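You operate a simulated robot arm through the tools that you are given. There is no shell and no other tool. Be economical: measure what you need, move in short steps, check, and stop when the job is done.

You are at the controls of a simulated two-armed robot. One attempt, no reset.

Task
Pass the chipped bowl from hand to hand into the cradle.
Fine: then press putty from the putty dish into its chip with the dark stick and put the stick back. Set down upright: dark stick.

It is judged by the outcome, as a careful person would: the job done as asked, and still so three seconds after it is handed in. It fails if anything else is knocked over, pushed out of place, dropped, spilled or broken.

Robot
Two 7-joint arms with two-finger parallel grippers on one trunk, on a base that drives. Base frame: it is fixed to the floor where the robot stands at the start and does not move with it; the origin is under the middle of the robot, x ahead of it, y to its left, z up. Readings come in m, rad, newtons and seconds.
The left shoulder is at the start at [0.06, 0.143, 0.926], the right one opposite. With the tool pointing down near the work surface each hand reaches from about 0.32 to 0.74 m from the robot's upright axis, wherever it stands, measured 20 degrees to its own side. Places, roughly: chipped bowl (12x12x7 cm) [0.5, -0.2, 0.8]; middle of the cradle [0.6, -0.5, 0.8]; putty dish [0.6, -0.6, 0.8]. Payload 1.57 kg a hand.
The tool frame of a hand sits at the grasp point between the pads (the TCP): z along the fingers, y along the line on which they close. The tips reach 0.03 m beyond it. Largest opening 0.11 m; finger width 0.024, thickness 0.012; the body of the gripper, 0.048 by 0.112 m, starts 0.078 m behind the TCP.
Orientation is that of the tool frame in the base frame, as a unit quaternion [x, y, z, w]. With the fingers straight down and closing along the base's y, the tool's x points along the base's -x, its y along +y and its z along -z.

Tools
- The arms move only by the tool drive_tool. It takes "left_rows", "right_rows" or both (then of equal length, played together; a hand with none holds still); each is a list of rows, each a list of 7 numbers: the shift along the tool's x, y, z in units of 500 mm (1.0 is 500 mm), then the turn, a rotation vector about the tool's x, y, z in units of 120 degrees (1.0 is 120 degrees), then the closure, from 0 (fully open) to 1 (shut). In form: [[dx, dy, dz, wx, wy, wz, gripper], ...]. A call has 1 to 10 rows; each row is the pose to reach, as a shift and turn from the pose commanded when the call began, along the tool's axes at that moment. A call with a number of a shift or a turn outside -1 to 1 is refused whole. A row lasts 0.2 s, in which the tool goes at most 0.05 m and 0.15 rad; a call with a longer step from one row to the next is refused whole, and so is a gripper value outside its range. Where a pose cannot be reached the arm comes as near as it can. A force on the tool above 40 N (or 10 N above the force at the start of the call, whichever is more), or a blocked arm, ends the call early, and 0.2 s more pass. The fingers move at their own pace (about 0.045 m/s each) and stop on an object; they squeeze with about 31 N. The grip force told is the motor's: it shows also when the fingers shut on nothing. Time passes only in rows, and 0.2 s behind the last, so rows that repeat a pose let the fingers close. It gives the time, the measured TCP pose, the force on the tool (base axes), the opening and the grip force at its end, in the units of the frame above (readings bear some noise), with the torque about the TCP (base axes, N m) and any sound that the robot's microphone picked up.
- Cameras (640 x 400 px; columns grow to the right, rows downward): "scene" is now at [0.038, -0.0327, 1.5363]; the picture's right is [-0.42, -0.91, 0.00], its down [-0.69, 0.32, -0.65] and it looks along [0.59, -0.27, -0.76] (base axes); focal length 267 px, centre (320, 200). "left" rides on the left gripper at [0.07, -0.016, -0.141] in its tool frame; the picture's right is [0.23, 0.97, 0.00], its down [-0.86, 0.20, -0.48] and it looks along [-0.47, 0.11, 0.88] (tool axes); focal length 222 px, centre (320, 200). "right" rides on the right gripper at [0.07, 0.016, -0.141] in its tool frame; the picture's right is [-0.23, 0.97, 0.00], its down [-0.86, -0.20, -0.48] and it looks along [-0.47, -0.11, 0.88] (tool axes); focal length 222 px, centre (320, 200).
- snapshot(camera): a new picture of that camera. The clock stands still meanwhile.
- move_column(by): slides the trunk up (or, below 0, down) by that many m; the arms and the scene camera ride with it, the base frame stays. It gives what a move gives, with no picture.
- roll_base(legs): drives the robot by 1 to 6 legs, each [ahead, left, turn to the left] in m, m and rad, along the robot's own axes; the way and the turn of a leg run together, so that a leg with both is an arc; at most 1.5 m and 3.142 rad a leg. The arms and the cameras ride along, it lands a little off, and it stops where it bumps. It gives what a move gives.
- head_to(pan, tilt): turns the head with the scene camera to pan (to the left, within 1.501 rad either way) and tilt (down, from -0.506 to 1.204), counted from straight ahead of the robot. It gives what a move gives.
- measure_at(camera, pixels): for up to 12 pixels [column, row] of the newest picture of that camera ("zoom" is the newest enlarged one), the place [x, y, z] in the base frame of the surface seen there, good to about 0.002 m. The clock stands still meanwhile.
- zoom(camera, box): a new picture of the part [left, top, right, bottom] of that camera's present view, enlarged. The clock stands still meanwhile.
- finish_job(): hands the job in; it is judged then, once.

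Go step by step. Measure first, check grasps and placings, and put right what went wrong. The budget is 80 turns and 58 pictures, counting those below and the enlarged ones. Unless the task says otherwise, let go and move clear before handing in, and close with one line.

The tools are called after ">>>" as a command line: name --argument value ..., lists and objects as JSON in quotes. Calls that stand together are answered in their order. drive_tool: Moves the arms, as the interface text tells. Its arguments: {"type":"object","properties":{"left_rows":{"type":"array","items":{"type":"array","items":{"type":"number"}}},"right_rows":{"type":"array","items":{"type":"array","items":{"type":"number"}}}},"required":[]} The other tools are called the same way: move_column (by) slides the trunk up or down; roll_base (legs) drives the base; head_to (pan, tilt) turns the head that bears the scene camera; snapshot (camera) takes a picture; measure_at (camera, pixels) gives the place of the surface under pixels of a picture; zoom (camera, box) takes an enlarged picture of a part of a camera's view; finish_job () hands the job in.

At the start:

```text
time_s: 0.0
left_position: [0.4596, -0.033, 0.9999]
left_orientation: [0.0, 1.0, 0.0, 0.0]
left_force: [0.8, 0.2, 0.4]
left_torque: [-0.01, 0.01, 0.0]
left_finger_gap: 0.1099
left_finger_force: 0.1
right_position: [0.3473, -0.4569, 0.9998]
right_orientation: [0.0, 1.0, 0.0, 0.0]
right_force: [-0.9, 0.1, 0.6]
right_torque: [0.01, 0.01, 0.03]
right_finger_gap: 0.1099
right_finger_force: 0.0
trunk travel left (down, up): [-0.525, 0.065]
robot x, y, heading: [0.0003, 0.0036, -0.0]
head pan, tilt: [-0.435, 0.864]
```

scene: 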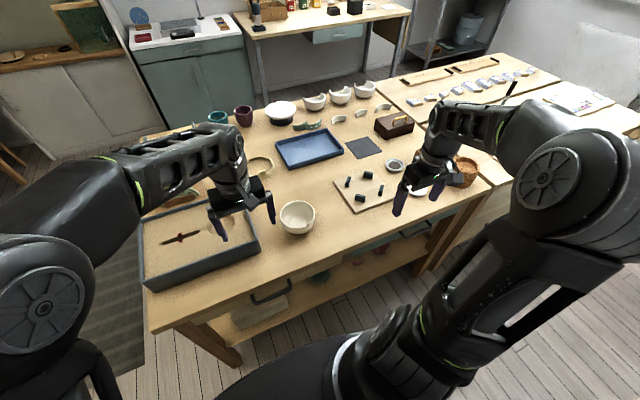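
right: 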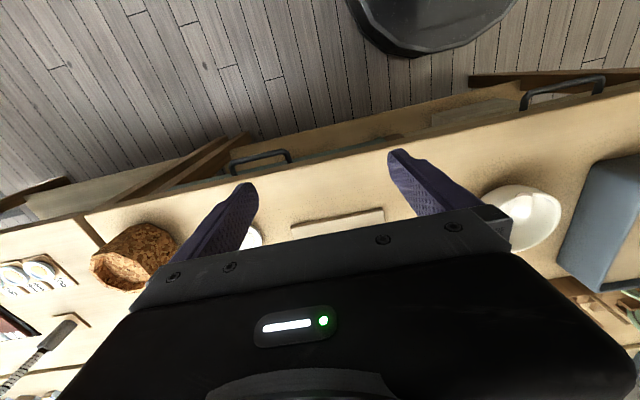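
left: 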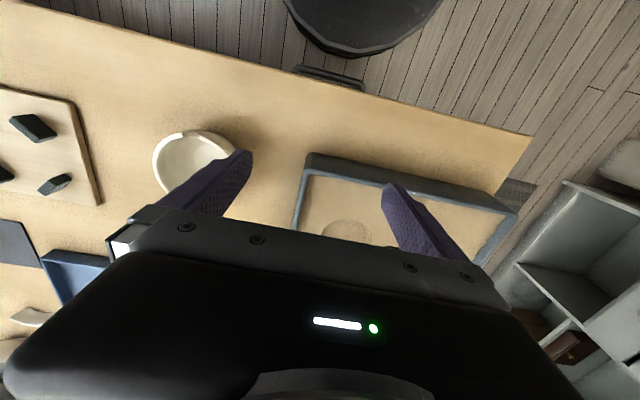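

The scene shows the bowl near (297,217), a board with dark posts near (365,187) which is probably the cradle, and the dish near (395,165). I'll enlarge these before moving.

>>> zoom --camera "scene" --box '[260, 120, 500, 270]'

>>> zoom --camera "scene" --box '[130, 70, 420, 250]'

```text
2.67 times, centred on (380, 195) of scene
```

zoom: 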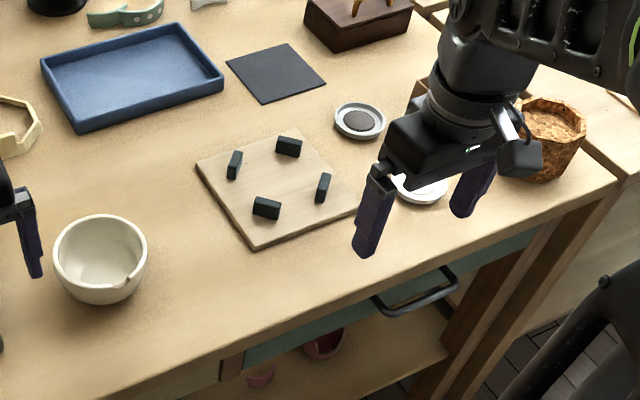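

```text
2.21 times, centred on (275, 160) of scene
```

zoom: 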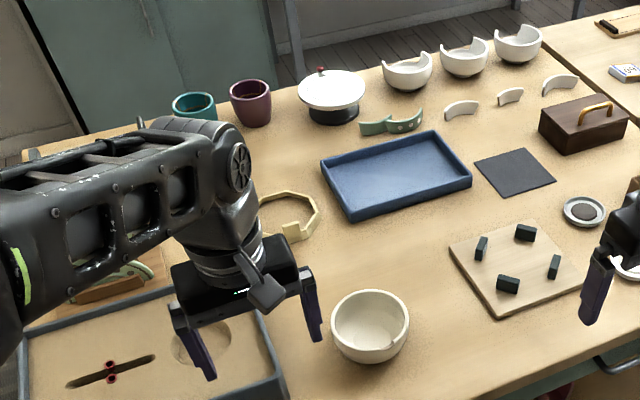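

The cradle is the board with four dark pads, and the chip faces the lower right of the bowl rim. Now I'm looking for the dark stick: candidates are near (510,88) and in the sand tray at (180,238).

>>> zoom --camera "scene" --box '[380, 50, 640, 210]'

>>> zoom --camera "right" --box '[0, 200, 260, 400]'

>>> zoom --camera "scene" --box '[130, 180, 270, 270]'

```text
2.46 times, centred on (510, 130) of scene
```

zoom: 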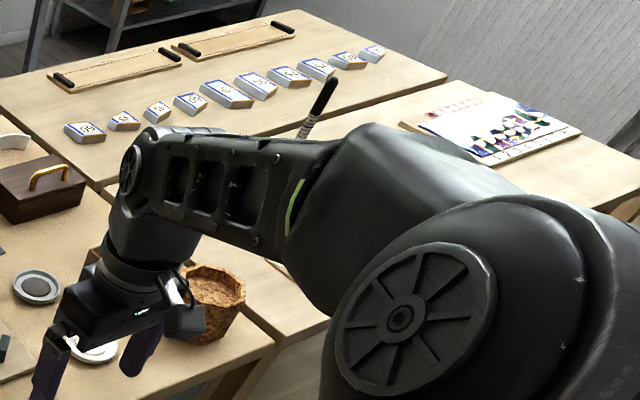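

```text
2.00 times, centred on (130, 300) of right
```

zoom: 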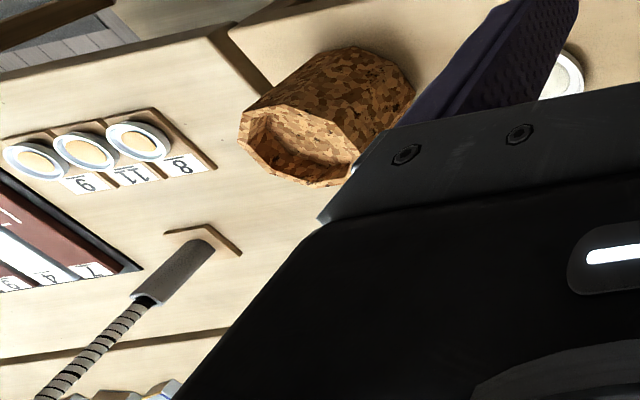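

```text
4.44 times, centred on (200, 225) of scene
```

zoom: 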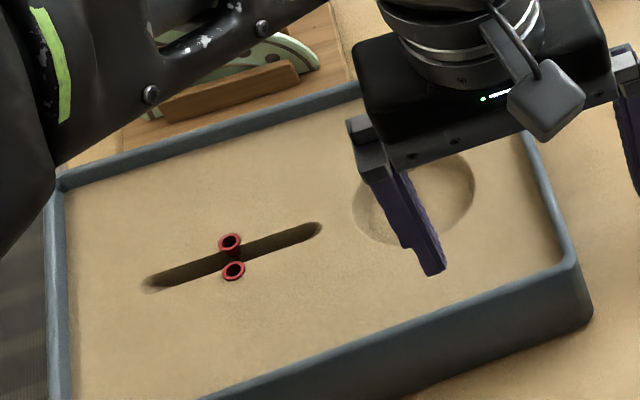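

The dark stick appears to stand in a holder on the right-hand table, at right-camera (65,330), with a black top. I'll measure the stick, dish, cradle pads and bowl.

>>> measure_at --camera "right" --pixels '[[96, 321], [58, 334], [20, 390], [85, 318], [30, 375], [65, 345]]'

>>> measure_at --camera "scene" --pixels '[[395, 163], [395, 166], [348, 180], [368, 173], [381, 189], [360, 197], [365, 188], [389, 160], [402, 167], [298, 216], [510, 88], [504, 100]]'

>>> snapshot --camera "scene"

```text
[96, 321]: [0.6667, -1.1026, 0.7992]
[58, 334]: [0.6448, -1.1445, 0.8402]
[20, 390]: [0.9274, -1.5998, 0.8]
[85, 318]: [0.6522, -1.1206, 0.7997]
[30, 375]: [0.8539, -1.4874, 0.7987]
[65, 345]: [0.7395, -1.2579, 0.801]
```

```text
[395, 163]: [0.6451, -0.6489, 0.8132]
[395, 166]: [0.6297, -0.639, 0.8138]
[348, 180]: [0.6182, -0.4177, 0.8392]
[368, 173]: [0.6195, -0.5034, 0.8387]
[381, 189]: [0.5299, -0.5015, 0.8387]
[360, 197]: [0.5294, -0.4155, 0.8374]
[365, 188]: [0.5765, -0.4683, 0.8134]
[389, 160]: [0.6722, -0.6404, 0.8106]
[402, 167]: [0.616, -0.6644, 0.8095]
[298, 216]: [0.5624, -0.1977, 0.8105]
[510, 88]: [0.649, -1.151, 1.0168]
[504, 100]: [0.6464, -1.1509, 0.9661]
```

```text
49 pictures are left
```

scene: 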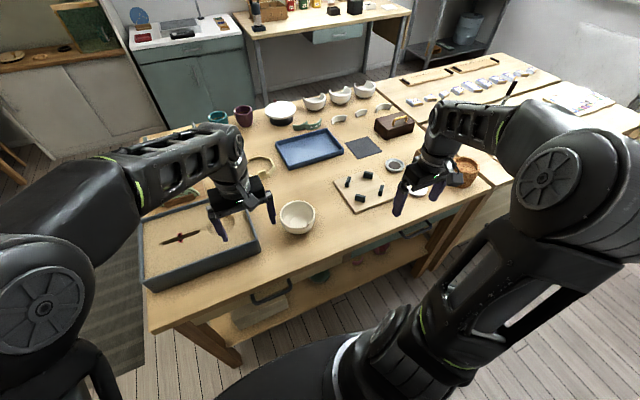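

Stick axis is about (0.648,-1.151) with its top near z 1.03. The cradle centre is about (0.574,-0.460), with pad tops at 0.839 and the board at 0.813. I'll shift the base right 0.35 m so that bowl, cradle and dish are all well in reach.

>>> roll_base --legs '[[0, -0.35, 0]]'

>>> head_to --pan -0.1 --tilt 0.9

>>> snapshot --camera "scene"

```text
time_s: 2.2
left_position: [0.4604, -0.3738, 0.9999]
left_orientation: [-0.002, 1.0, 0.0, 0.0]
left_force: [-0.6, 0.0, 0.2]
left_torque: [0.01, 0.0, 0.0]
left_finger_gap: 0.1101
left_finger_force: 0.0
right_position: [0.3497, -0.7989, 0.9997]
right_orientation: [-0.002, 1.0, 0.0, 0.0]
right_force: [-0.2, -0.3, 0.0]
right_torque: [0.03, 0.0, 0.01]
right_finger_gap: 0.1101
right_finger_force: 0.1
trunk travel left (down, up): [-0.525, 0.065]
robot x, y, heading: [0.0055, -0.3378, 0.002]
head pan, tilt: [-0.435, 0.864]
```

```text
time_s: 3.0
left_position: [0.4609, -0.3724, 0.9997]
left_orientation: [-0.001, 1.0, -0.001, 0.001]
left_force: [-0.3, -0.1, 0.8]
left_torque: [0.01, 0.03, 0.0]
left_finger_gap: 0.1099
left_finger_force: 0.0
right_position: [0.3493, -0.7975, 1.0001]
right_orientation: [-0.002, 1.0, 0.0, 0.0]
right_force: [-0.5, 0.5, -0.1]
right_torque: [0.02, -0.03, 0.0]
right_finger_gap: 0.1101
right_finger_force: 0.0
trunk travel left (down, up): [-0.525, 0.065]
robot x, y, heading: [-0.0002, -0.3404, 0.006]
head pan, tilt: [-0.099, 0.901]
```

```text
48 pictures are left
```

scene: 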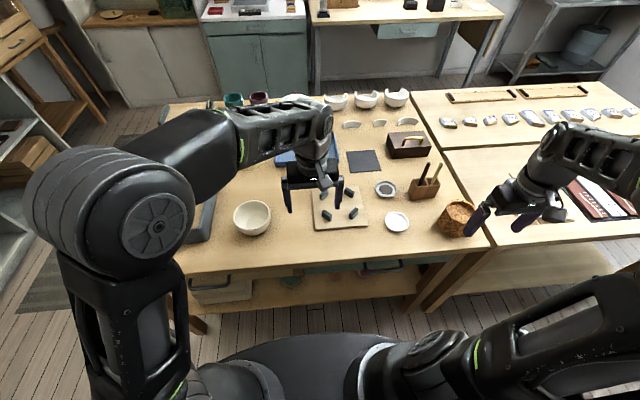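

There's now a wooden holder at (425,180) with two sticks, one dark and one light. That is the real dark stick; the earlier one was something else. I'll enlarge.

>>> zoom --camera "scene" --box '[360, 140, 500, 240]'

>>> measure_at --camera "zoom" --pixels '[[289, 112], [270, 168], [347, 110], [320, 160], [285, 190], [335, 193], [258, 178], [350, 190], [285, 215], [330, 220], [117, 195], [110, 197]]'

>>> zoom --camera "scene" --box '[210, 180, 290, 250]'

```text
4.00 times, centred on (430, 190) of scene
```

zoom: 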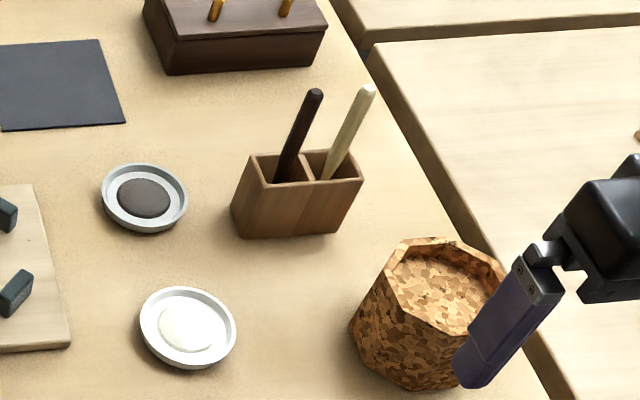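

```text
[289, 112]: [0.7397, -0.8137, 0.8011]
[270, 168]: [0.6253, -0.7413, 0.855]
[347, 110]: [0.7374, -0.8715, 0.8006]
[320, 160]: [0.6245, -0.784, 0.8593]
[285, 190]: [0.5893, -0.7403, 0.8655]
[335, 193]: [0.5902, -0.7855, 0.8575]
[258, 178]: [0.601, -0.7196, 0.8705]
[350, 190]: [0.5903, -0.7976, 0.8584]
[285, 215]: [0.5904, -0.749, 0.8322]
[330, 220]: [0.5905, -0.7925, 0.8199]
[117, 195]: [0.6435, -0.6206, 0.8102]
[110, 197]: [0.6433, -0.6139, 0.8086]
```

```text
5.71 times, centred on (250, 215) of scene
```

zoom: 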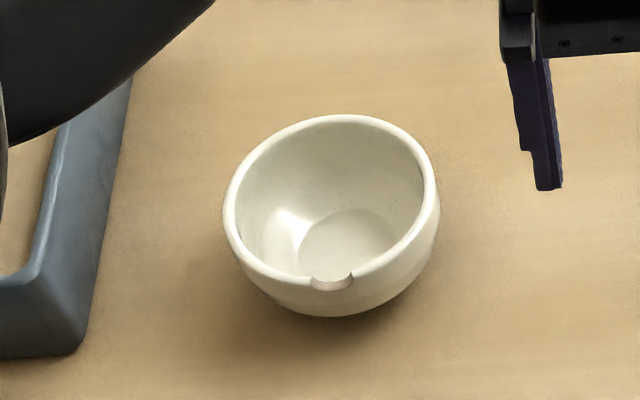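

The bowl's chip faces the robot, at zoom (332,283). There are two small dishes, one grey with dark content and one white with white content, so I'll measure both to match the task's putty dish location.

>>> measure_at --camera "zoom" --pixels '[[332, 280], [332, 287], [315, 283], [350, 275], [335, 118], [230, 205], [432, 195], [335, 240], [365, 272], [300, 276], [320, 292], [430, 240]]'

>>> zoom --camera "scene" --box '[370, 170, 426, 240]'

>>> measure_at --camera "scene" --pixels '[[396, 221], [397, 223], [386, 189], [407, 222], [388, 222], [397, 213], [397, 230], [438, 163], [452, 163], [436, 170]]'

```text
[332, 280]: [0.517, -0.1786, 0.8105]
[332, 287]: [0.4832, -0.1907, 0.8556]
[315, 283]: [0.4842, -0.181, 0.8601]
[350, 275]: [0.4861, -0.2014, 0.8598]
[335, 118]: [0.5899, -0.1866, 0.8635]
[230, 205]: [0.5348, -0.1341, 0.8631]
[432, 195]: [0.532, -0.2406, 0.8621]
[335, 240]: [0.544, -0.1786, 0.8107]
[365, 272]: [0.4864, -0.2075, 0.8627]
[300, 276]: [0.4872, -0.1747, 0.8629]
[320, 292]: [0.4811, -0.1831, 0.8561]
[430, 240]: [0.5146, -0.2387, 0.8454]
```

```text
5.71 times, centred on (398, 205) of scene
```

zoom: 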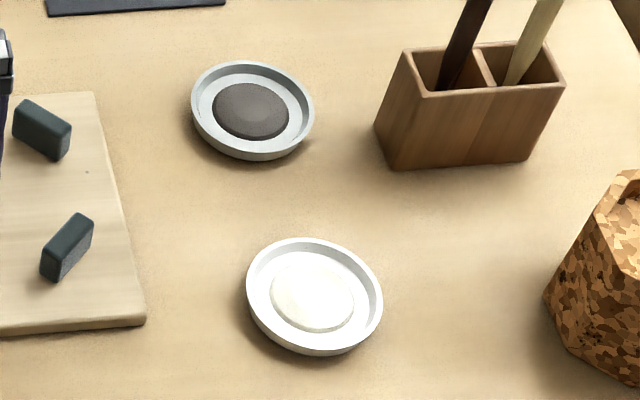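

```text
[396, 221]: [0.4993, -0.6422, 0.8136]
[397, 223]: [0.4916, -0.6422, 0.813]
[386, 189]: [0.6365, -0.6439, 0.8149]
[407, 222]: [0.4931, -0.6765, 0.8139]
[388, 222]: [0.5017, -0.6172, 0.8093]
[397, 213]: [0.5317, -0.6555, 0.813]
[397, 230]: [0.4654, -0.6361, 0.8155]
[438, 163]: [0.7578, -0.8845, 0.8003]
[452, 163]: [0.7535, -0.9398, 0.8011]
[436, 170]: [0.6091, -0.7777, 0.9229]
```

The putty dish matches the grey dish at (0.637,-0.645), since the white one is at (0.497,-0.645). The dark stick is the left one in the wooden block. The bowl is centred at about (0.537,-0.187) with its rim at 0.863 and the chip toward -x. I'll bring the left hand above the bowl's +y rim, tilted 15° to match the wall.

>>> drive_tool --left_rows '[[-0.022, 0.068, 0, 0.018, 0, 0, 0.2], [-0.044, 0.137, 0, 0.036, 0, 0, 0.45], [-0.065, 0.205, 0, 0.054, 0, 0, 0.45], [-0.087, 0.273, 0, 0.072, 0, 0, 0.45], [-0.109, 0.341, 0.02, 0.09, 0, 0, 0.45], [-0.13, 0.41, 0.04, 0.108, 0, 0, 0.45], [-0.152, 0.478, 0.06, 0.125, 0, 0, 0.45], [-0.152, 0.478, 0.06, 0.125, 0, 0, 0.45]]'

>>> snapshot --camera "left"

>>> zoom --camera "scene" --box '[180, 130, 340, 250]'

```text
time_s: 4.8
left_position: [0.5329, -0.1336, 0.9698]
left_orientation: [-0.002, 0.991, -0.13, -0.001]
left_force: [0.4, 0.3, 0.4]
left_torque: [0.02, -0.01, -0.01]
left_finger_gap: 0.0605
left_finger_force: 0.0
right_position: [0.3503, -0.7971, 1.0001]
right_orientation: [-0.002, 1.0, -0.001, 0.001]
right_force: [0.4, -0.3, 0.0]
right_torque: [0.04, -0.01, 0.01]
right_finger_gap: 0.11
right_finger_force: 0.1
trunk travel left (down, up): [-0.525, 0.065]
robot x, y, heading: [0.0013, -0.3442, 0.001]
head pan, tilt: [-0.099, 0.901]
```

```text
44 pictures are left
```

left: 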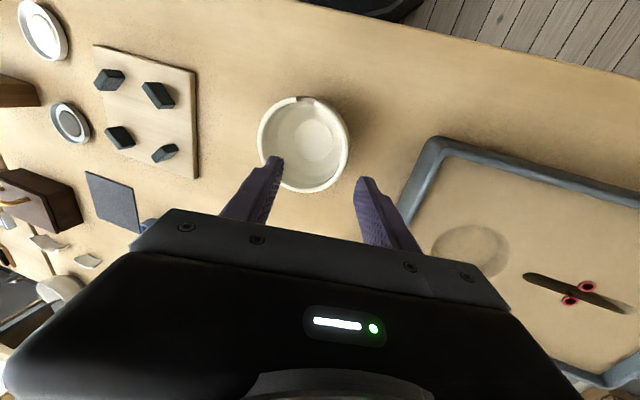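

```text
3.33 times, centred on (260, 190) of scene
```

zoom: 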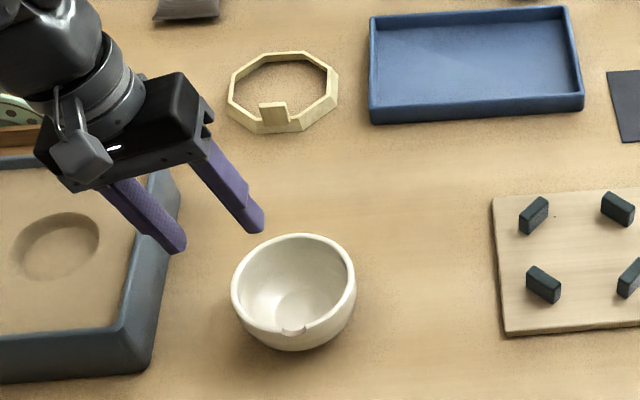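

The left hand is above and beside the bowl's +y rim. I'll re-measure the rim from the left camera for precise alignment.

>>> measure_at --camera "left" --pixels '[[345, 145], [348, 145], [341, 145], [263, 143], [259, 145], [303, 99], [305, 190], [346, 128], [270, 118], [330, 110], [318, 140], [346, 165]]'

```text
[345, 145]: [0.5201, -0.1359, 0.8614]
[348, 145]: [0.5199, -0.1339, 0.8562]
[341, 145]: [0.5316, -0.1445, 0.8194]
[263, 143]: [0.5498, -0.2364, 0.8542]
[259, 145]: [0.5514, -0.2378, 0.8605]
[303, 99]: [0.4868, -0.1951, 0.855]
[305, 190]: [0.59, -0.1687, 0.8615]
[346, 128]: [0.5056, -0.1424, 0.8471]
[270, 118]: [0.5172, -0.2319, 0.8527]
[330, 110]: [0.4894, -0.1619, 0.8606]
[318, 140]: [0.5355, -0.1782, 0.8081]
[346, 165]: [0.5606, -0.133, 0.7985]
```

Rim wall centre at +y is about y -0.134. I'll descend to put the TCP just below the rim, then close on the wall.

>>> drive_tool --left_rows '[[-0.002, 0.014, 0.055, 0, 0, 0, 0.45], [-0.004, 0.028, 0.11, 0, 0, 0, 0.45], [-0.006, 0.043, 0.167, 0, 0, 0, 0.45], [-0.008, 0.0577, 0.223, 0, 0, 0, 0.45], [-0.008, 0.0577, 0.223, 0, 0, 0, 0.45]]'

>>> snapshot --camera "left"

```text
time_s: 6.0
left_position: [0.5396, -0.137, 0.8548]
left_orientation: [-0.002, 0.991, -0.131, 0.0]
left_force: [-0.6, -1.4, 0.2]
left_torque: [0.01, -0.01, -0.01]
left_finger_gap: 0.0606
left_finger_force: 0.1
right_position: [0.3502, -0.7962, 0.9995]
right_orientation: [-0.002, 1.0, 0.0, 0.0]
right_force: [0.1, -0.4, 0.6]
right_torque: [0.0, -0.02, 0.01]
right_finger_gap: 0.1101
right_finger_force: 0.1
trunk travel left (down, up): [-0.525, 0.065]
robot x, y, heading: [-0.001, -0.3448, 0.001]
head pan, tilt: [-0.099, 0.901]
```

```text
42 pictures are left
```

left: 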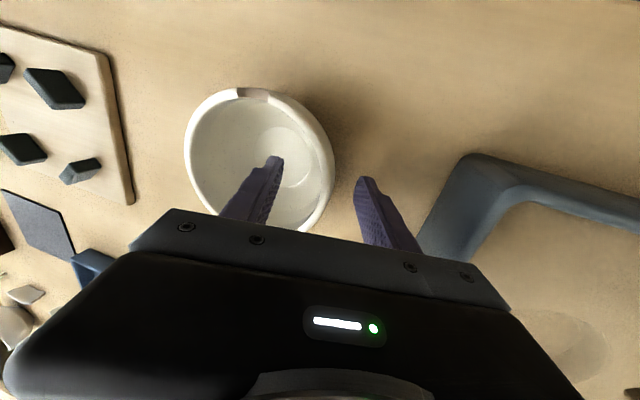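

The fingers straddle the +y wall, so I'm closing on it.

>>> drive_tool --left_rows '[[0.004, 0.005, 0, 0, 0, 0, 0.6], [0.004, 0.005, 0, 0, 0, 0, 0.8], [0.004, 0.005, 0, 0, 0, 0, 1], [0.004, 0.005, 0, 0, 0, 0, 1], [0.004, 0.005, 0, 0, 0, 0, 1], [0.004, 0.005, 0, 0, 0, 0, 1]]'

>>> snapshot --camera "left"

```text
time_s: 7.5
left_position: [0.5375, -0.1339, 0.8532]
left_orientation: [-0.002, 0.991, -0.131, 0.001]
left_force: [2.2, -2.6, 6.0]
left_torque: [-0.24, -0.03, 0.04]
left_finger_gap: 0.0249
left_finger_force: 21.9
right_position: [0.3495, -0.797, 0.9992]
right_orientation: [-0.001, 1.0, 0.0, 0.0]
right_force: [0.6, -0.7, 0.1]
right_torque: [0.0, -0.01, -0.01]
right_finger_gap: 0.1098
right_finger_force: 0.0
trunk travel left (down, up): [-0.525, 0.065]
robot x, y, heading: [-0.0055, -0.3396, 0.01]
head pan, tilt: [-0.099, 0.901]
```

```text
41 pictures are left
```

left: 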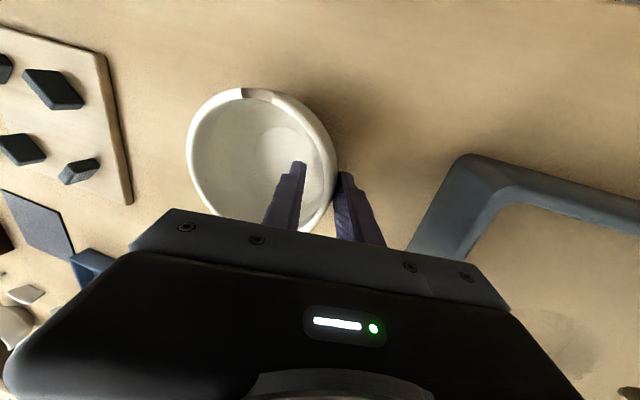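

It's gripped with a 25 mm gap and 22 N. I'll let it settle, then lift straight up 6 cm and check for slip.

>>> drive_tool --left_rows '[[0, 0, 0, 0, 0, 0, 1], [0, 0, 0, 0, 0, 0, 1], [0, -0.005, -0.02, 0, 0, 0, 1], [0, -0.0105, -0.04, 0, 0, 0, 1], [0, -0.0205, -0.078, 0, 0, 0, 1], [0, -0.031, -0.116, 0, 0, 0, 1], [0, -0.031, -0.116, 0, 0, 0, 1]]'

>>> snapshot --camera "left"

>>> zoom --camera "scene" --box '[180, 130, 340, 250]'

```text
time_s: 9.1
left_position: [0.5377, -0.1316, 0.9128]
left_orientation: [-0.001, 0.991, -0.13, 0.001]
left_force: [-0.4, 0.6, -2.2]
left_torque: [0.12, -0.01, 0.03]
left_finger_gap: 0.0234
left_finger_force: 22.0
right_position: [0.3498, -0.7963, 0.9994]
right_orientation: [-0.002, 1.0, 0.0, 0.0]
right_force: [0.6, 0.0, 0.0]
right_torque: [0.01, -0.02, -0.02]
right_finger_gap: 0.11
right_finger_force: 0.1
trunk travel left (down, up): [-0.525, 0.065]
robot x, y, heading: [0.001, -0.337, 0.007]
head pan, tilt: [-0.099, 0.901]
```

```text
40 pictures are left
```

left: 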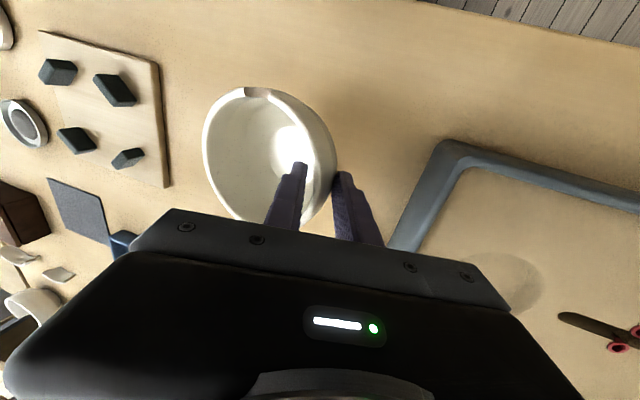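

```text
3.33 times, centred on (260, 190) of scene
```

zoom: 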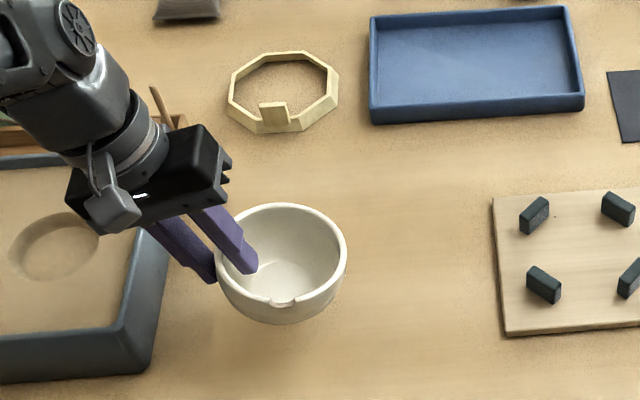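

The bowl is lifted and held, slightly tilted in the pinch. I'll bring it to the middle, in front of the robot, while the right hand comes to its -y side mirrored in tilt.

>>> drive_tool --left_rows '[[0, -0.03, -0.0044, 0, 0, 0, 1], [0, -0.06, -0.0087, 0, 0, 0, 1], [0, -0.09, -0.013, 0, 0, 0, 1], [0, -0.12, -0.0174, 0, 0, 0, 1], [0, -0.15, -0.0218, 0, 0, 0, 1], [0, -0.18, -0.026, 0, 0, 0, 1], [0, -0.21, -0.03, 0, 0, 0, 1], [0, -0.24, -0.035, 0, 0, 0, 1], [0, -0.27, -0.039, 0, 0, 0, 1], [0, -0.301, -0.0435, 0, 0, 0, 1]]' --right_rows '[[-0.038, 0.06, -0.016, -0.0125, 0, 0, 0.1], [-0.076, 0.12, -0.032, -0.025, 0, 0, 0.3], [-0.114, 0.18, -0.048, -0.0375, 0, 0, 0.45], [-0.152, 0.24, -0.064, -0.05, 0, 0, 0.45], [-0.19, 0.3, -0.08, -0.0625, 0, 0, 0.45], [-0.228, 0.36, -0.096, -0.075, 0, 0, 0.45], [-0.266, 0.42, -0.112, -0.0875, 0, 0, 0.45], [-0.304, 0.48, -0.128, -0.1, 0, 0, 0.45], [-0.342, 0.54, -0.144, -0.1125, 0, 0, 0.45], [-0.38, 0.6, -0.16, -0.125, 0, 0, 0.45]]'

>>> snapshot --camera "scene"

>>> snapshot --camera "right"

```text
time_s: 11.2
left_position: [0.5388, -0.27, 0.972]
left_orientation: [-0.002, 0.991, -0.131, -0.001]
left_force: [0.0, -0.4, -2.2]
left_torque: [0.09, -0.04, 0.02]
left_finger_gap: 0.0231
left_finger_force: 21.9
right_position: [0.5406, -0.4961, 1.0798]
right_orientation: [-0.001, 0.991, 0.131, -0.002]
right_force: [0.5, 0.7, 0.7]
right_torque: [-0.03, 0.04, 0.01]
right_finger_gap: 0.0604
right_finger_force: 0.0
trunk travel left (down, up): [-0.525, 0.065]
robot x, y, heading: [0.0012, -0.3453, 0.004]
head pan, tilt: [-0.099, 0.901]
```

```text
38 pictures are left
```

scene: 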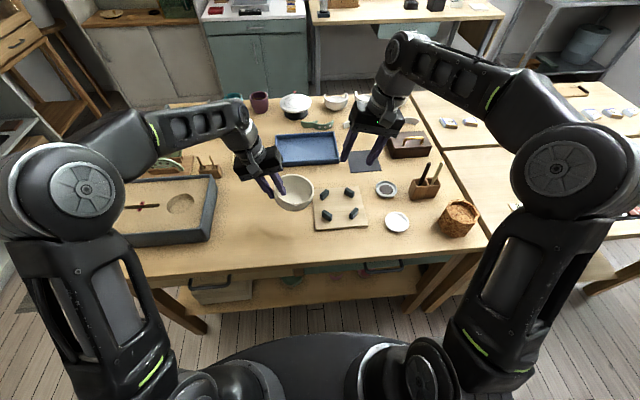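

```text
37 pictures are left
```

right: 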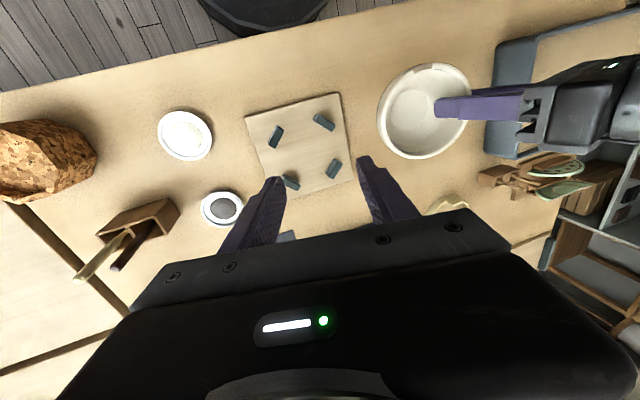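

The bowl is held at the centre and the right hand is ready on the -y side. I'll measure the rim in this right-camera picture for tilt and position.

>>> measure_at --camera "right" --pixels '[[381, 110], [384, 125], [392, 90], [408, 153], [430, 155], [466, 85], [465, 130], [430, 68], [410, 110], [383, 100], [450, 68], [460, 138]]'

>>> zoom --camera "scene" --box '[240, 150, 350, 230]'

```text
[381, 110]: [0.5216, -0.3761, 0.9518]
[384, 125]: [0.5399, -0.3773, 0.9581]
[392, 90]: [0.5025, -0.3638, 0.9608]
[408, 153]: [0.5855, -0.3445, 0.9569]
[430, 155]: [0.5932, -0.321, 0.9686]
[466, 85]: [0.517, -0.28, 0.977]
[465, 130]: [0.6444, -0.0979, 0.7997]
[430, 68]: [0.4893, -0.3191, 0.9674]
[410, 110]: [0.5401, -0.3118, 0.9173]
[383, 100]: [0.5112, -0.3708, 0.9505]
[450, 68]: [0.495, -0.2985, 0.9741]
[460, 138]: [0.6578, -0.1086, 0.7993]
```

```text
5.00 times, centred on (295, 190) of scene
```

zoom: 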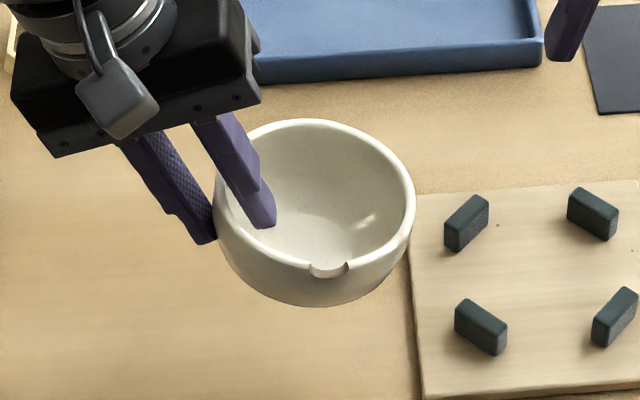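

The rim drops about 11° toward -y. I'll level the bowl by tilting the left hand that much, then re-measure.

>>> drive_tool --left_rows '[[0, 0, 0, 0.03, 0, 0, 1], [0, 0, 0, 0.06, 0, 0, 1], [0, 0, 0, 0.09, 0, 0, 1], [0, 0, 0, 0.09, 0, 0, 1]]'

>>> snapshot --camera "right"

```text
time_s: 12.2
left_position: [0.5399, -0.2728, 0.974]
left_orientation: [-0.002, 0.975, -0.224, 0.0]
left_force: [0.4, -0.6, -2.4]
left_torque: [0.12, 0.0, -0.01]
left_finger_gap: 0.0232
left_finger_force: 22.2
right_position: [0.54, -0.4955, 1.08]
right_orientation: [-0.001, 0.991, 0.131, 0.0]
right_force: [0.4, 0.2, -0.3]
right_torque: [0.01, 0.01, 0.0]
right_finger_gap: 0.0606
right_finger_force: 0.1
trunk travel left (down, up): [-0.525, 0.065]
robot x, y, heading: [0.0028, -0.3385, 0.005]
head pan, tilt: [-0.099, 0.901]
```

```text
35 pictures are left
```

right: 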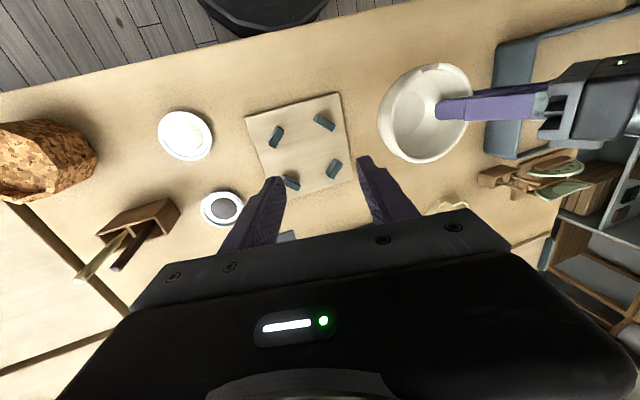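

>>> measure_at --camera "right" --pixels '[[385, 106], [388, 125], [394, 93], [394, 140], [408, 156], [430, 159], [466, 82], [430, 68], [450, 67], [388, 115], [390, 106], [440, 158]]'

```text
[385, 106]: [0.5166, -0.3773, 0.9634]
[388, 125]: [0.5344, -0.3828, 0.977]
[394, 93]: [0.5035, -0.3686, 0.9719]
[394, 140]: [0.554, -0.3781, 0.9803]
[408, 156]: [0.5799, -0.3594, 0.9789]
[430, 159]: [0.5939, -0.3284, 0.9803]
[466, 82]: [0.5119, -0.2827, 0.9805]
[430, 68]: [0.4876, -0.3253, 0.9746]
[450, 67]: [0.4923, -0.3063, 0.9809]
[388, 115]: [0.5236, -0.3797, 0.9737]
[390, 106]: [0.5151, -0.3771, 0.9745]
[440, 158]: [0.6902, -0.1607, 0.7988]
```

The bowl is level now, rim z about 0.980, centre about (0.541,-0.328). I'm moving the right hand over the -y rim and down to straddle it.

>>> drive_tool --right_rows '[[-0.001, 0.074, 0.02, 0, 0, 0, 0.45], [-0.001, 0.148, 0.04, 0, 0, 0, 0.45], [-0.002, 0.221, 0.0593, 0, 0, 0, 0.45], [-0.002, 0.21, 0.1, 0, 0, 0, 0.45], [-0.002, 0.195, 0.157, 0, 0, 0, 0.45], [-0.002, 0.18, 0.214, 0, 0, 0, 0.45], [-0.002, 0.164, 0.272, 0, 0, 0, 0.45], [-0.002, 0.164, 0.272, 0, 0, 0, 0.45]]'

>>> snapshot --camera "right"

>>> zoom --camera "scene" --box '[220, 110, 400, 230]'

```text
time_s: 14.1
left_position: [0.539, -0.272, 0.9739]
left_orientation: [-0.001, 0.975, -0.223, 0.002]
left_force: [-0.8, -0.2, -1.9]
left_torque: [0.16, 0.01, -0.04]
left_finger_gap: 0.0233
left_finger_force: 21.9
right_position: [0.536, -0.3806, 0.9688]
right_orientation: [-0.001, 0.991, 0.131, 0.0]
right_force: [-0.8, 0.1, 0.1]
right_torque: [0.02, 0.0, 0.02]
right_finger_gap: 0.0605
right_finger_force: 0.1
trunk travel left (down, up): [-0.525, 0.065]
robot x, y, heading: [-0.0006, -0.3463, -0.001]
head pan, tilt: [-0.099, 0.901]
```

```text
34 pictures are left
```

right: 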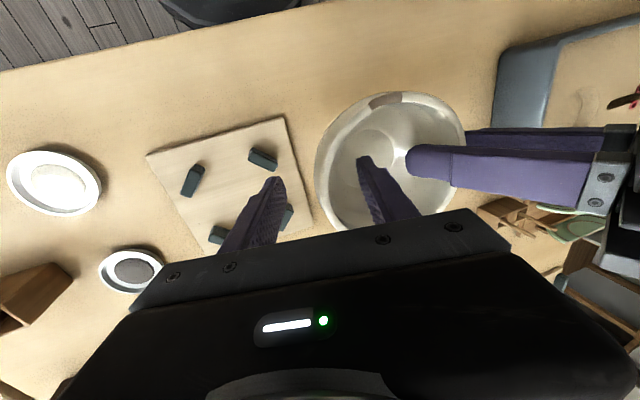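

```text
3.33 times, centred on (310, 170) of scene
```

zoom: 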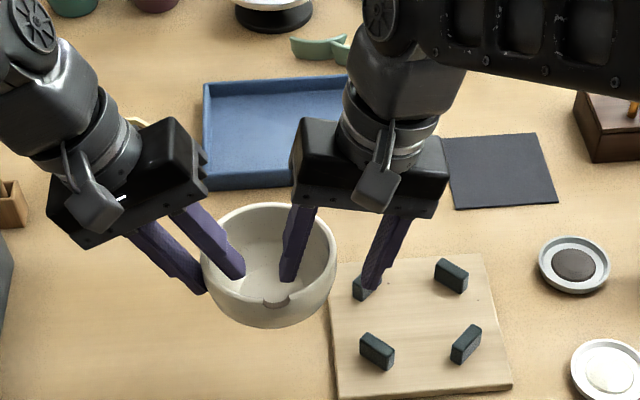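

The right fingers straddle the -y wall with clearance from the left hand, so I'm closing the right hand.

>>> drive_tool --right_rows '[[0, 0, 0, 0, 0, 0, 0.6], [0, 0, 0, 0, 0, 0, 0.75], [0, 0, 0, 0, 0, 0, 1], [0, 0, 0, 0, 0, 0, 1], [0, 0, 0, 0, 0, 0, 1], [0, 0, 0, 0, 0, 0, 1], [0, 0, 0, 0, 0, 0, 1]]'

>>> snapshot --camera "right"

```text
time_s: 15.7
left_position: [0.5395, -0.2744, 0.974]
left_orientation: [0.0, 0.974, -0.225, -0.001]
left_force: [-9.4, -26.4, -4.0]
left_torque: [-0.51, 0.21, -0.61]
left_finger_gap: 0.0232
left_finger_force: 22.5
right_position: [0.5369, -0.3791, 0.9694]
right_orientation: [-0.003, 0.991, 0.133, 0.0]
right_force: [9.6, 26.9, 1.5]
right_torque: [0.66, -0.24, -0.3]
right_finger_gap: 0.0227
right_finger_force: 21.7
trunk travel left (down, up): [-0.525, 0.065]
robot x, y, heading: [-0.0015, -0.3401, -0.001]
head pan, tilt: [-0.099, 0.901]
```

```text
32 pictures are left
```

right: 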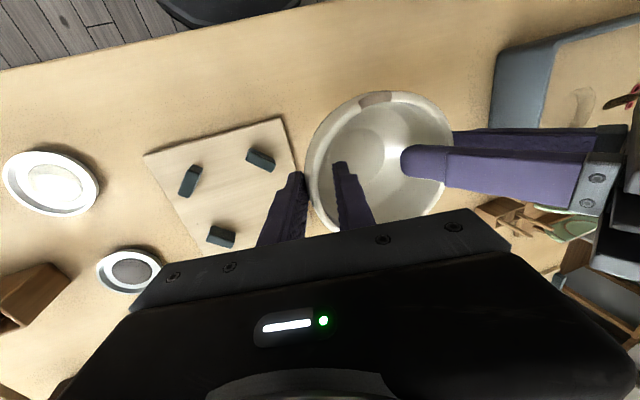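

Gripped by both, but the hands are pulling the bowl with 27 N between them. I'll ease the right hand a few mm toward +y and +x to unload before the left releases.

>>> drive_tool --right_rows '[[-0.002, 0.004, 0.001, 0, 0, 0, 1], [-0.004, 0.0078, 0.002, 0, 0, 0, 1], [-0.004, 0.0078, 0.002, 0, 0, 0, 1]]'

```text
time_s: 16.4
left_position: [0.5409, -0.2711, 0.9738]
left_orientation: [-0.003, 0.975, -0.223, 0.001]
left_force: [-0.4, -12.7, -1.7]
left_torque: [-0.4, -0.06, -0.16]
left_finger_gap: 0.0213
left_finger_force: 22.5
right_position: [0.5388, -0.3784, 0.9685]
right_orientation: [-0.002, 0.991, 0.13, 0.0]
right_force: [0.0, 13.6, 0.2]
right_torque: [0.39, 0.07, 0.08]
right_finger_gap: 0.0223
right_finger_force: 22.3
trunk travel left (down, up): [-0.525, 0.065]
robot x, y, heading: [-0.0012, -0.3408, -0.001]
head pan, tilt: [-0.099, 0.901]
```

>>> drive_tool --right_rows '[[0, 0.004, 0.001, 0, 0, 0, 1], [0, 0.0075, 0.002, 0, 0, 0, 1], [0, 0.0075, 0.002, 0, 0, 0, 1]]'

```text
time_s: 17.2
left_position: [0.5412, -0.269, 0.9735]
left_orientation: [-0.004, 0.975, -0.221, 0.002]
left_force: [5.2, 8.8, -1.2]
left_torque: [0.22, -0.69, 0.19]
left_finger_gap: 0.0212
left_finger_force: 21.8
right_position: [0.5392, -0.3765, 0.969]
right_orientation: [0.0, 0.992, 0.13, -0.002]
right_force: [-5.6, -8.0, -0.2]
right_torque: [-0.14, 0.68, 0.34]
right_finger_gap: 0.0224
right_finger_force: 22.0
trunk travel left (down, up): [-0.525, 0.065]
robot x, y, heading: [0.0003, -0.3433, 0.007]
head pan, tilt: [-0.099, 0.901]
```

The load is small now. I'll open the left hand and draw it straight out along its fingers.

>>> drive_tool --left_rows '[[0, 0, 0, 0, 0, 0, 0.7], [0, 0, 0, 0, 0, 0, 0.5], [0, 0, 0, 0, 0, 0, 0.5], [0, 0, -0.06, 0, 0, 0, 0.5], [0, 0, -0.14, 0, 0, 0, 0.5], [0, 0, -0.22, 0, 0, 0, 0.5], [0, 0.06, -0.28, 0, 0, 0, 0.5], [0, 0.14, -0.28, 0, 0, 0, 0.5], [0, 0.23, -0.28, 0, 0, 0, 0.5]]'

>>> zoom --camera "scene" --box '[220, 110, 400, 230]'

>>> snapshot --camera "left"

```text
time_s: 19.2
left_position: [0.5396, -0.1102, 1.0504]
left_orientation: [-0.002, 0.975, -0.224, 0.001]
left_force: [-1.1, 0.2, 0.1]
left_torque: [0.0, 0.0, 0.02]
left_finger_gap: 0.0549
left_finger_force: 0.0
right_position: [0.5391, -0.3733, 0.9695]
right_orientation: [-0.001, 0.991, 0.131, -0.001]
right_force: [-0.3, -0.9, 0.5]
right_torque: [-0.12, 0.04, 0.0]
right_finger_gap: 0.0214
right_finger_force: 21.5
trunk travel left (down, up): [-0.525, 0.065]
robot x, y, heading: [0.0027, -0.3415, 0.006]
head pan, tilt: [-0.099, 0.901]
```

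```text
3.33 times, centred on (310, 170) of scene
```

zoom: 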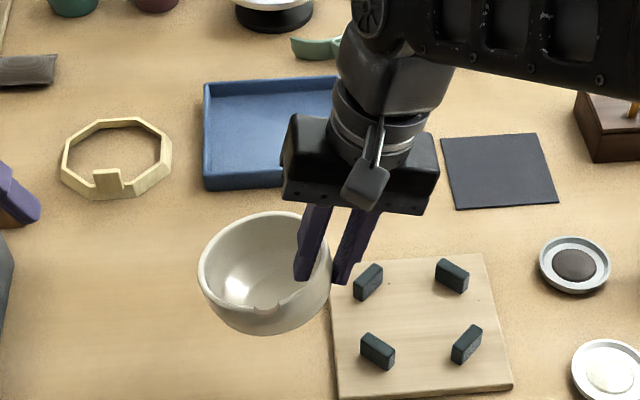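

```text
30 pictures are left
```

left: 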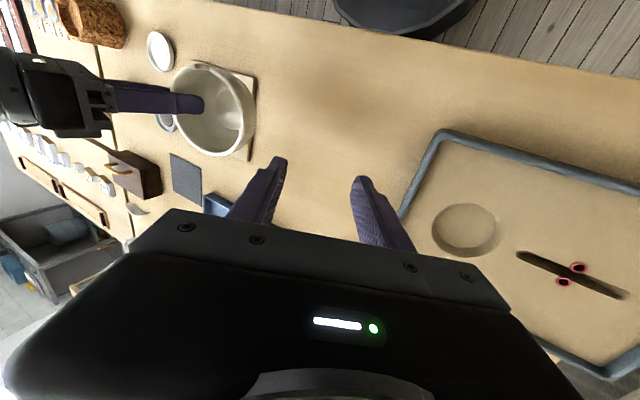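

The right hand alone holds the bowl. I'll measure the rim tilt from the left picture: rim right edge about (255,110), bottom (215,152), top (208,66).

>>> measure_at --camera "left" --pixels '[[252, 110], [250, 128], [247, 92], [215, 150], [234, 146], [205, 66], [230, 73], [190, 76], [185, 132], [200, 146], [254, 116], [249, 104]]'

```text
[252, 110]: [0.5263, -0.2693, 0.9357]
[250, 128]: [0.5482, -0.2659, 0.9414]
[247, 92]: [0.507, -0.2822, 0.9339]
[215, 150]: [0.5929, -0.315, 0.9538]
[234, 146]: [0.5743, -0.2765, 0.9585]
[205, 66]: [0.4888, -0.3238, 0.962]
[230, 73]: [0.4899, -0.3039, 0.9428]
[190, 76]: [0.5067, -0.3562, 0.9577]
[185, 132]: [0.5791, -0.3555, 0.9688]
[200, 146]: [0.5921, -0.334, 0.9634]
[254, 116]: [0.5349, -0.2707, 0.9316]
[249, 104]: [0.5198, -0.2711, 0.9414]
```

The +y side droops about 12–15°. I'm tilting the right hand to level it, then re-measuring.

>>> drive_tool --right_rows '[[0, 0, 0, -0.035, 0, 0, 1], [0, 0, 0, -0.07, 0, 0, 1], [0, 0, 0, -0.105, 0, 0, 1], [0, 0, 0, -0.105, 0, 0, 1], [0, 0, 0, -0.105, 0, 0, 1]]'

>>> zoom --camera "left" --box '[140, 40, 280, 170]'

```text
time_s: 20.4
left_position: [0.5393, -0.1103, 1.0506]
left_orientation: [-0.002, 0.975, -0.223, 0.0]
left_force: [-0.6, -1.1, 0.8]
left_torque: [0.0, 0.0, -0.03]
left_finger_gap: 0.0552
left_finger_force: 0.1
right_position: [0.5403, -0.374, 0.9691]
right_orientation: [-0.001, 0.971, 0.238, 0.0]
right_force: [-0.6, 0.2, -0.9]
right_torque: [-0.11, -0.02, 0.01]
right_finger_gap: 0.0217
right_finger_force: 21.8
trunk travel left (down, up): [-0.525, 0.065]
robot x, y, heading: [-0.001, -0.3387, 0.005]
head pan, tilt: [-0.099, 0.901]
```

```text
3.08 times, centred on (210, 105) of left
```

zoom: 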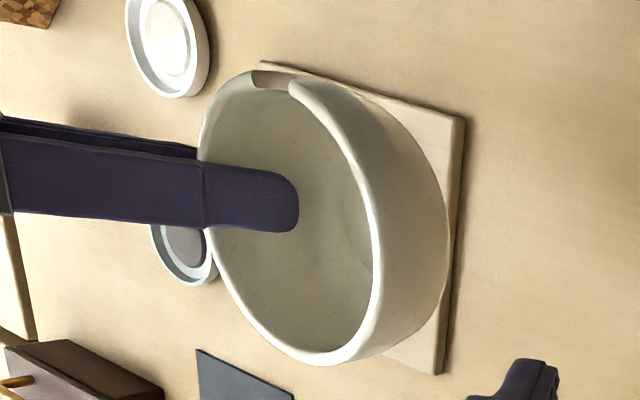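

>>> measure_at --camera "zoom" --pixels '[[365, 190], [377, 240], [374, 290], [350, 345], [310, 358], [270, 335], [228, 280], [205, 130], [240, 80], [330, 115], [350, 150], [300, 85]]'

```text
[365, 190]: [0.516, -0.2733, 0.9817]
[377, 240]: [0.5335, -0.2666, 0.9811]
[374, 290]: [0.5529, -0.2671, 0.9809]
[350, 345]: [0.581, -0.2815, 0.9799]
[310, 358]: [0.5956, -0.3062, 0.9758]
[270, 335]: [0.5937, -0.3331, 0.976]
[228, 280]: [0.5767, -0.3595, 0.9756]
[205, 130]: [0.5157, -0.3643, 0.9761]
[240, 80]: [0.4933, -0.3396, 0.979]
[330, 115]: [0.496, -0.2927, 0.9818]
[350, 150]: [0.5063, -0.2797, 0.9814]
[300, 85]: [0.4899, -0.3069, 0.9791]
```

The bowl is level within 3°, centred at about (0.5425,-0.320). I'll correct that and carry it above the cradle, then re-measure the pads and bowl together.

>>> drive_tool --right_rows '[[-0.013, -0.05, -0.026, 0.006, 0, 0, 1], [-0.026, -0.1, -0.052, 0.012, 0, 0, 1], [-0.038, -0.15, -0.077, 0.018, 0, 0, 1], [-0.051, -0.2, -0.103, 0.024, 0, 0, 1], [-0.064, -0.2477, -0.129, 0.028, 0, 0, 1], [-0.064, -0.2477, -0.129, 0.028, 0, 0, 1]]'

>>> zoom --camera "scene" --box '[290, 150, 400, 240]'

>>> zoom --camera "left" --box '[60, 30, 260, 180]'

```text
time_s: 21.9
left_position: [0.5391, -0.1086, 1.051]
left_orientation: [-0.003, 0.975, -0.223, 0.0]
left_force: [-0.2, -0.3, 0.0]
left_torque: [0.02, -0.01, -0.01]
left_finger_gap: 0.0552
left_finger_force: 0.1
right_position: [0.5748, -0.5119, 0.9701]
right_orientation: [-0.002, 0.978, 0.209, -0.001]
right_force: [-0.2, 0.4, 0.5]
right_torque: [-0.1, 0.02, 0.01]
right_finger_gap: 0.0216
right_finger_force: 22.1
trunk travel left (down, up): [-0.525, 0.065]
robot x, y, heading: [-0.0004, -0.3449, 0.006]
head pan, tilt: [-0.099, 0.901]
```

```text
4.44 times, centred on (345, 195) of scene
```

zoom: 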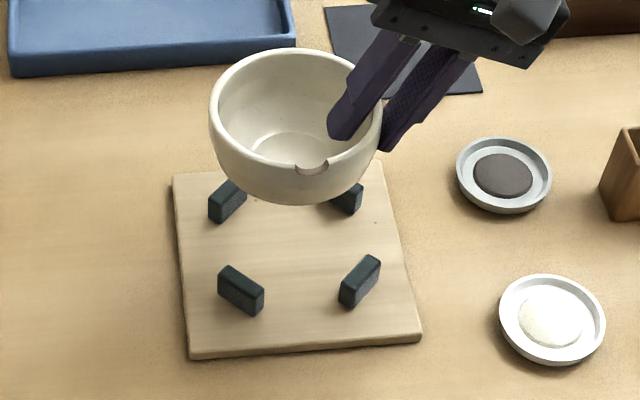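

```text
2.67 times, centred on (160, 105) of left
```

zoom: 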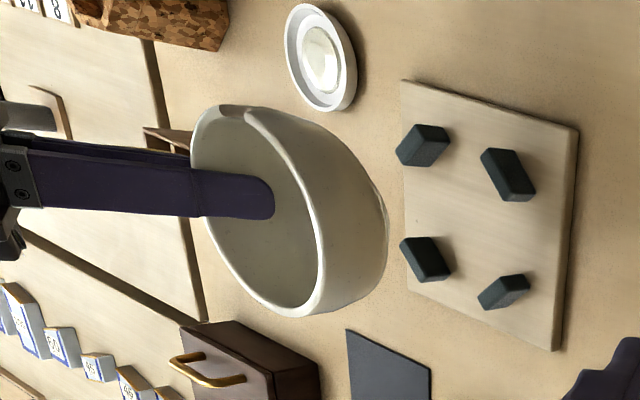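

Pads and bowl are both visible in the left zoom. Measuring pad tops and rim points.

>>> measure_at --camera "zoom" --pixels '[[418, 136], [508, 160], [424, 248], [497, 288], [310, 195], [323, 250], [315, 300], [275, 305], [230, 250], [195, 140], [255, 118], [285, 152]]'

>>> measure_at --camera "scene" --pixels '[[340, 192], [345, 214], [371, 211], [341, 216], [383, 219], [300, 218]]'

```text
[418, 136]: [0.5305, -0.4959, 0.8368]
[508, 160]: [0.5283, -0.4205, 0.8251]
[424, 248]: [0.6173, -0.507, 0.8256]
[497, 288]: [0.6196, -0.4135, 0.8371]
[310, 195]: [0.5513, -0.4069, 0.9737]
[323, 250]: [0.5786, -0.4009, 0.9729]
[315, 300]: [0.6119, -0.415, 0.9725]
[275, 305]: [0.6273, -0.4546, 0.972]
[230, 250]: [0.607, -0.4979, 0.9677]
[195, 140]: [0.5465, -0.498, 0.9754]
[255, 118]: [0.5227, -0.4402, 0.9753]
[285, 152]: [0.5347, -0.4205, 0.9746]
```

```text
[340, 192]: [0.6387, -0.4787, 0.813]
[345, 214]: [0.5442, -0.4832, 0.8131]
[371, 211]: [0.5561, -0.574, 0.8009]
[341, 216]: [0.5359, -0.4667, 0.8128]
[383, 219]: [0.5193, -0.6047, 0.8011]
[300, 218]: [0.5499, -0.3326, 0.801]
```

The bowl centre is (0.574,-0.455) and level. I'll move 4.5 mm toward -y and descend 85 mm, to about 1 cm above seating.

>>> drive_tool --right_rows '[[0, -0.02, 0.036, 0, 0, 0, 1], [0, -0.04, 0.075, 0, 0, 0, 1], [0, -0.059, 0.113, 0, 0, 0, 1], [0, -0.0776, 0.1516, 0, 0, 0, 1], [0, -0.0776, 0.1516, 0, 0, 0, 1]]'

>>> zoom --camera "left" --box '[60, 30, 260, 180]'

>>> measure_at --camera "zoom" --pixels '[[320, 180], [340, 230], [300, 300], [250, 120]]'

```text
time_s: 23.1
left_position: [0.539, -0.1104, 1.0509]
left_orientation: [-0.001, 0.975, -0.223, 0.0]
left_force: [0.5, 0.6, 0.1]
left_torque: [0.03, -0.02, 0.01]
left_finger_gap: 0.0549
left_finger_force: 0.0
right_position: [0.5713, -0.5176, 0.8841]
right_orientation: [-0.002, 0.978, 0.21, 0.0]
right_force: [0.9, 0.0, 1.0]
right_torque: [-0.13, -0.02, -0.04]
right_finger_gap: 0.0216
right_finger_force: 21.8
trunk travel left (down, up): [-0.525, 0.065]
robot x, y, heading: [0.0016, -0.3466, 0.003]
head pan, tilt: [-0.099, 0.901]
```

```text
2.67 times, centred on (160, 105) of left
```

zoom: 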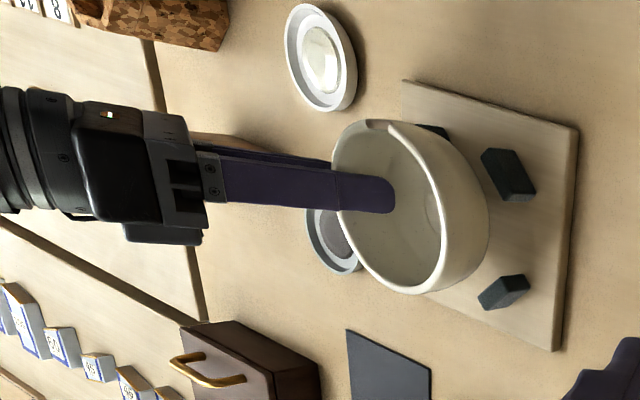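

```text
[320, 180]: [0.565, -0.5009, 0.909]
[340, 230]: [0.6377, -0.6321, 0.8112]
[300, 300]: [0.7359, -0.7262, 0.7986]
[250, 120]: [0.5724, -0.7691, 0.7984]
```

>>> measure_at --camera "zoom" --pixels '[[443, 220], [438, 260], [432, 180], [415, 288], [385, 280], [375, 125], [412, 142], [338, 140], [508, 165], [497, 288]]'

```text
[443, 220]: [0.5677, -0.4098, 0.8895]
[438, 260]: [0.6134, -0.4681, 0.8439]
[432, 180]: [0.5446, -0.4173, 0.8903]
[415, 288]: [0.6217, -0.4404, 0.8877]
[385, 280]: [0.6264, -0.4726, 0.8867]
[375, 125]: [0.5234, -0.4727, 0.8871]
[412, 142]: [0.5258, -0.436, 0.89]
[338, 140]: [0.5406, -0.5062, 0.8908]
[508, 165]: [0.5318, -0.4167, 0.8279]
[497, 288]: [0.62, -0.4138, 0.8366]
```

The bowl centre is (0.575,-0.4615), within 2 mm, with about 12 mm left to go. Seating it slowly.

>>> drive_tool --right_rows '[[0, -0.001, 0.006, 0, 0, 0, 1], [0, -0.003, 0.012, 0, 0, 0, 1], [0, -0.005, 0.018, 0, 0, 0, 1], [0, -0.0075, 0.024, 0, 0, 0, 1], [0, -0.0075, 0.024, 0, 0, 0, 1]]'

```text
time_s: 24.2
left_position: [0.5387, -0.1099, 1.0511]
left_orientation: [-0.001, 0.975, -0.223, 0.001]
left_force: [0.2, -0.1, -0.1]
left_torque: [-0.04, -0.01, -0.03]
left_finger_gap: 0.0549
left_finger_force: 0.1
right_position: [0.574, -0.5152, 0.8709]
right_orientation: [-0.002, 0.978, 0.209, -0.001]
right_force: [-0.8, -0.4, -0.1]
right_torque: [-0.14, 0.02, 0.0]
right_finger_gap: 0.0219
right_finger_force: 22.1
trunk travel left (down, up): [-0.525, 0.065]
robot x, y, heading: [0.005, -0.3441, 0.005]
head pan, tilt: [-0.099, 0.901]
```

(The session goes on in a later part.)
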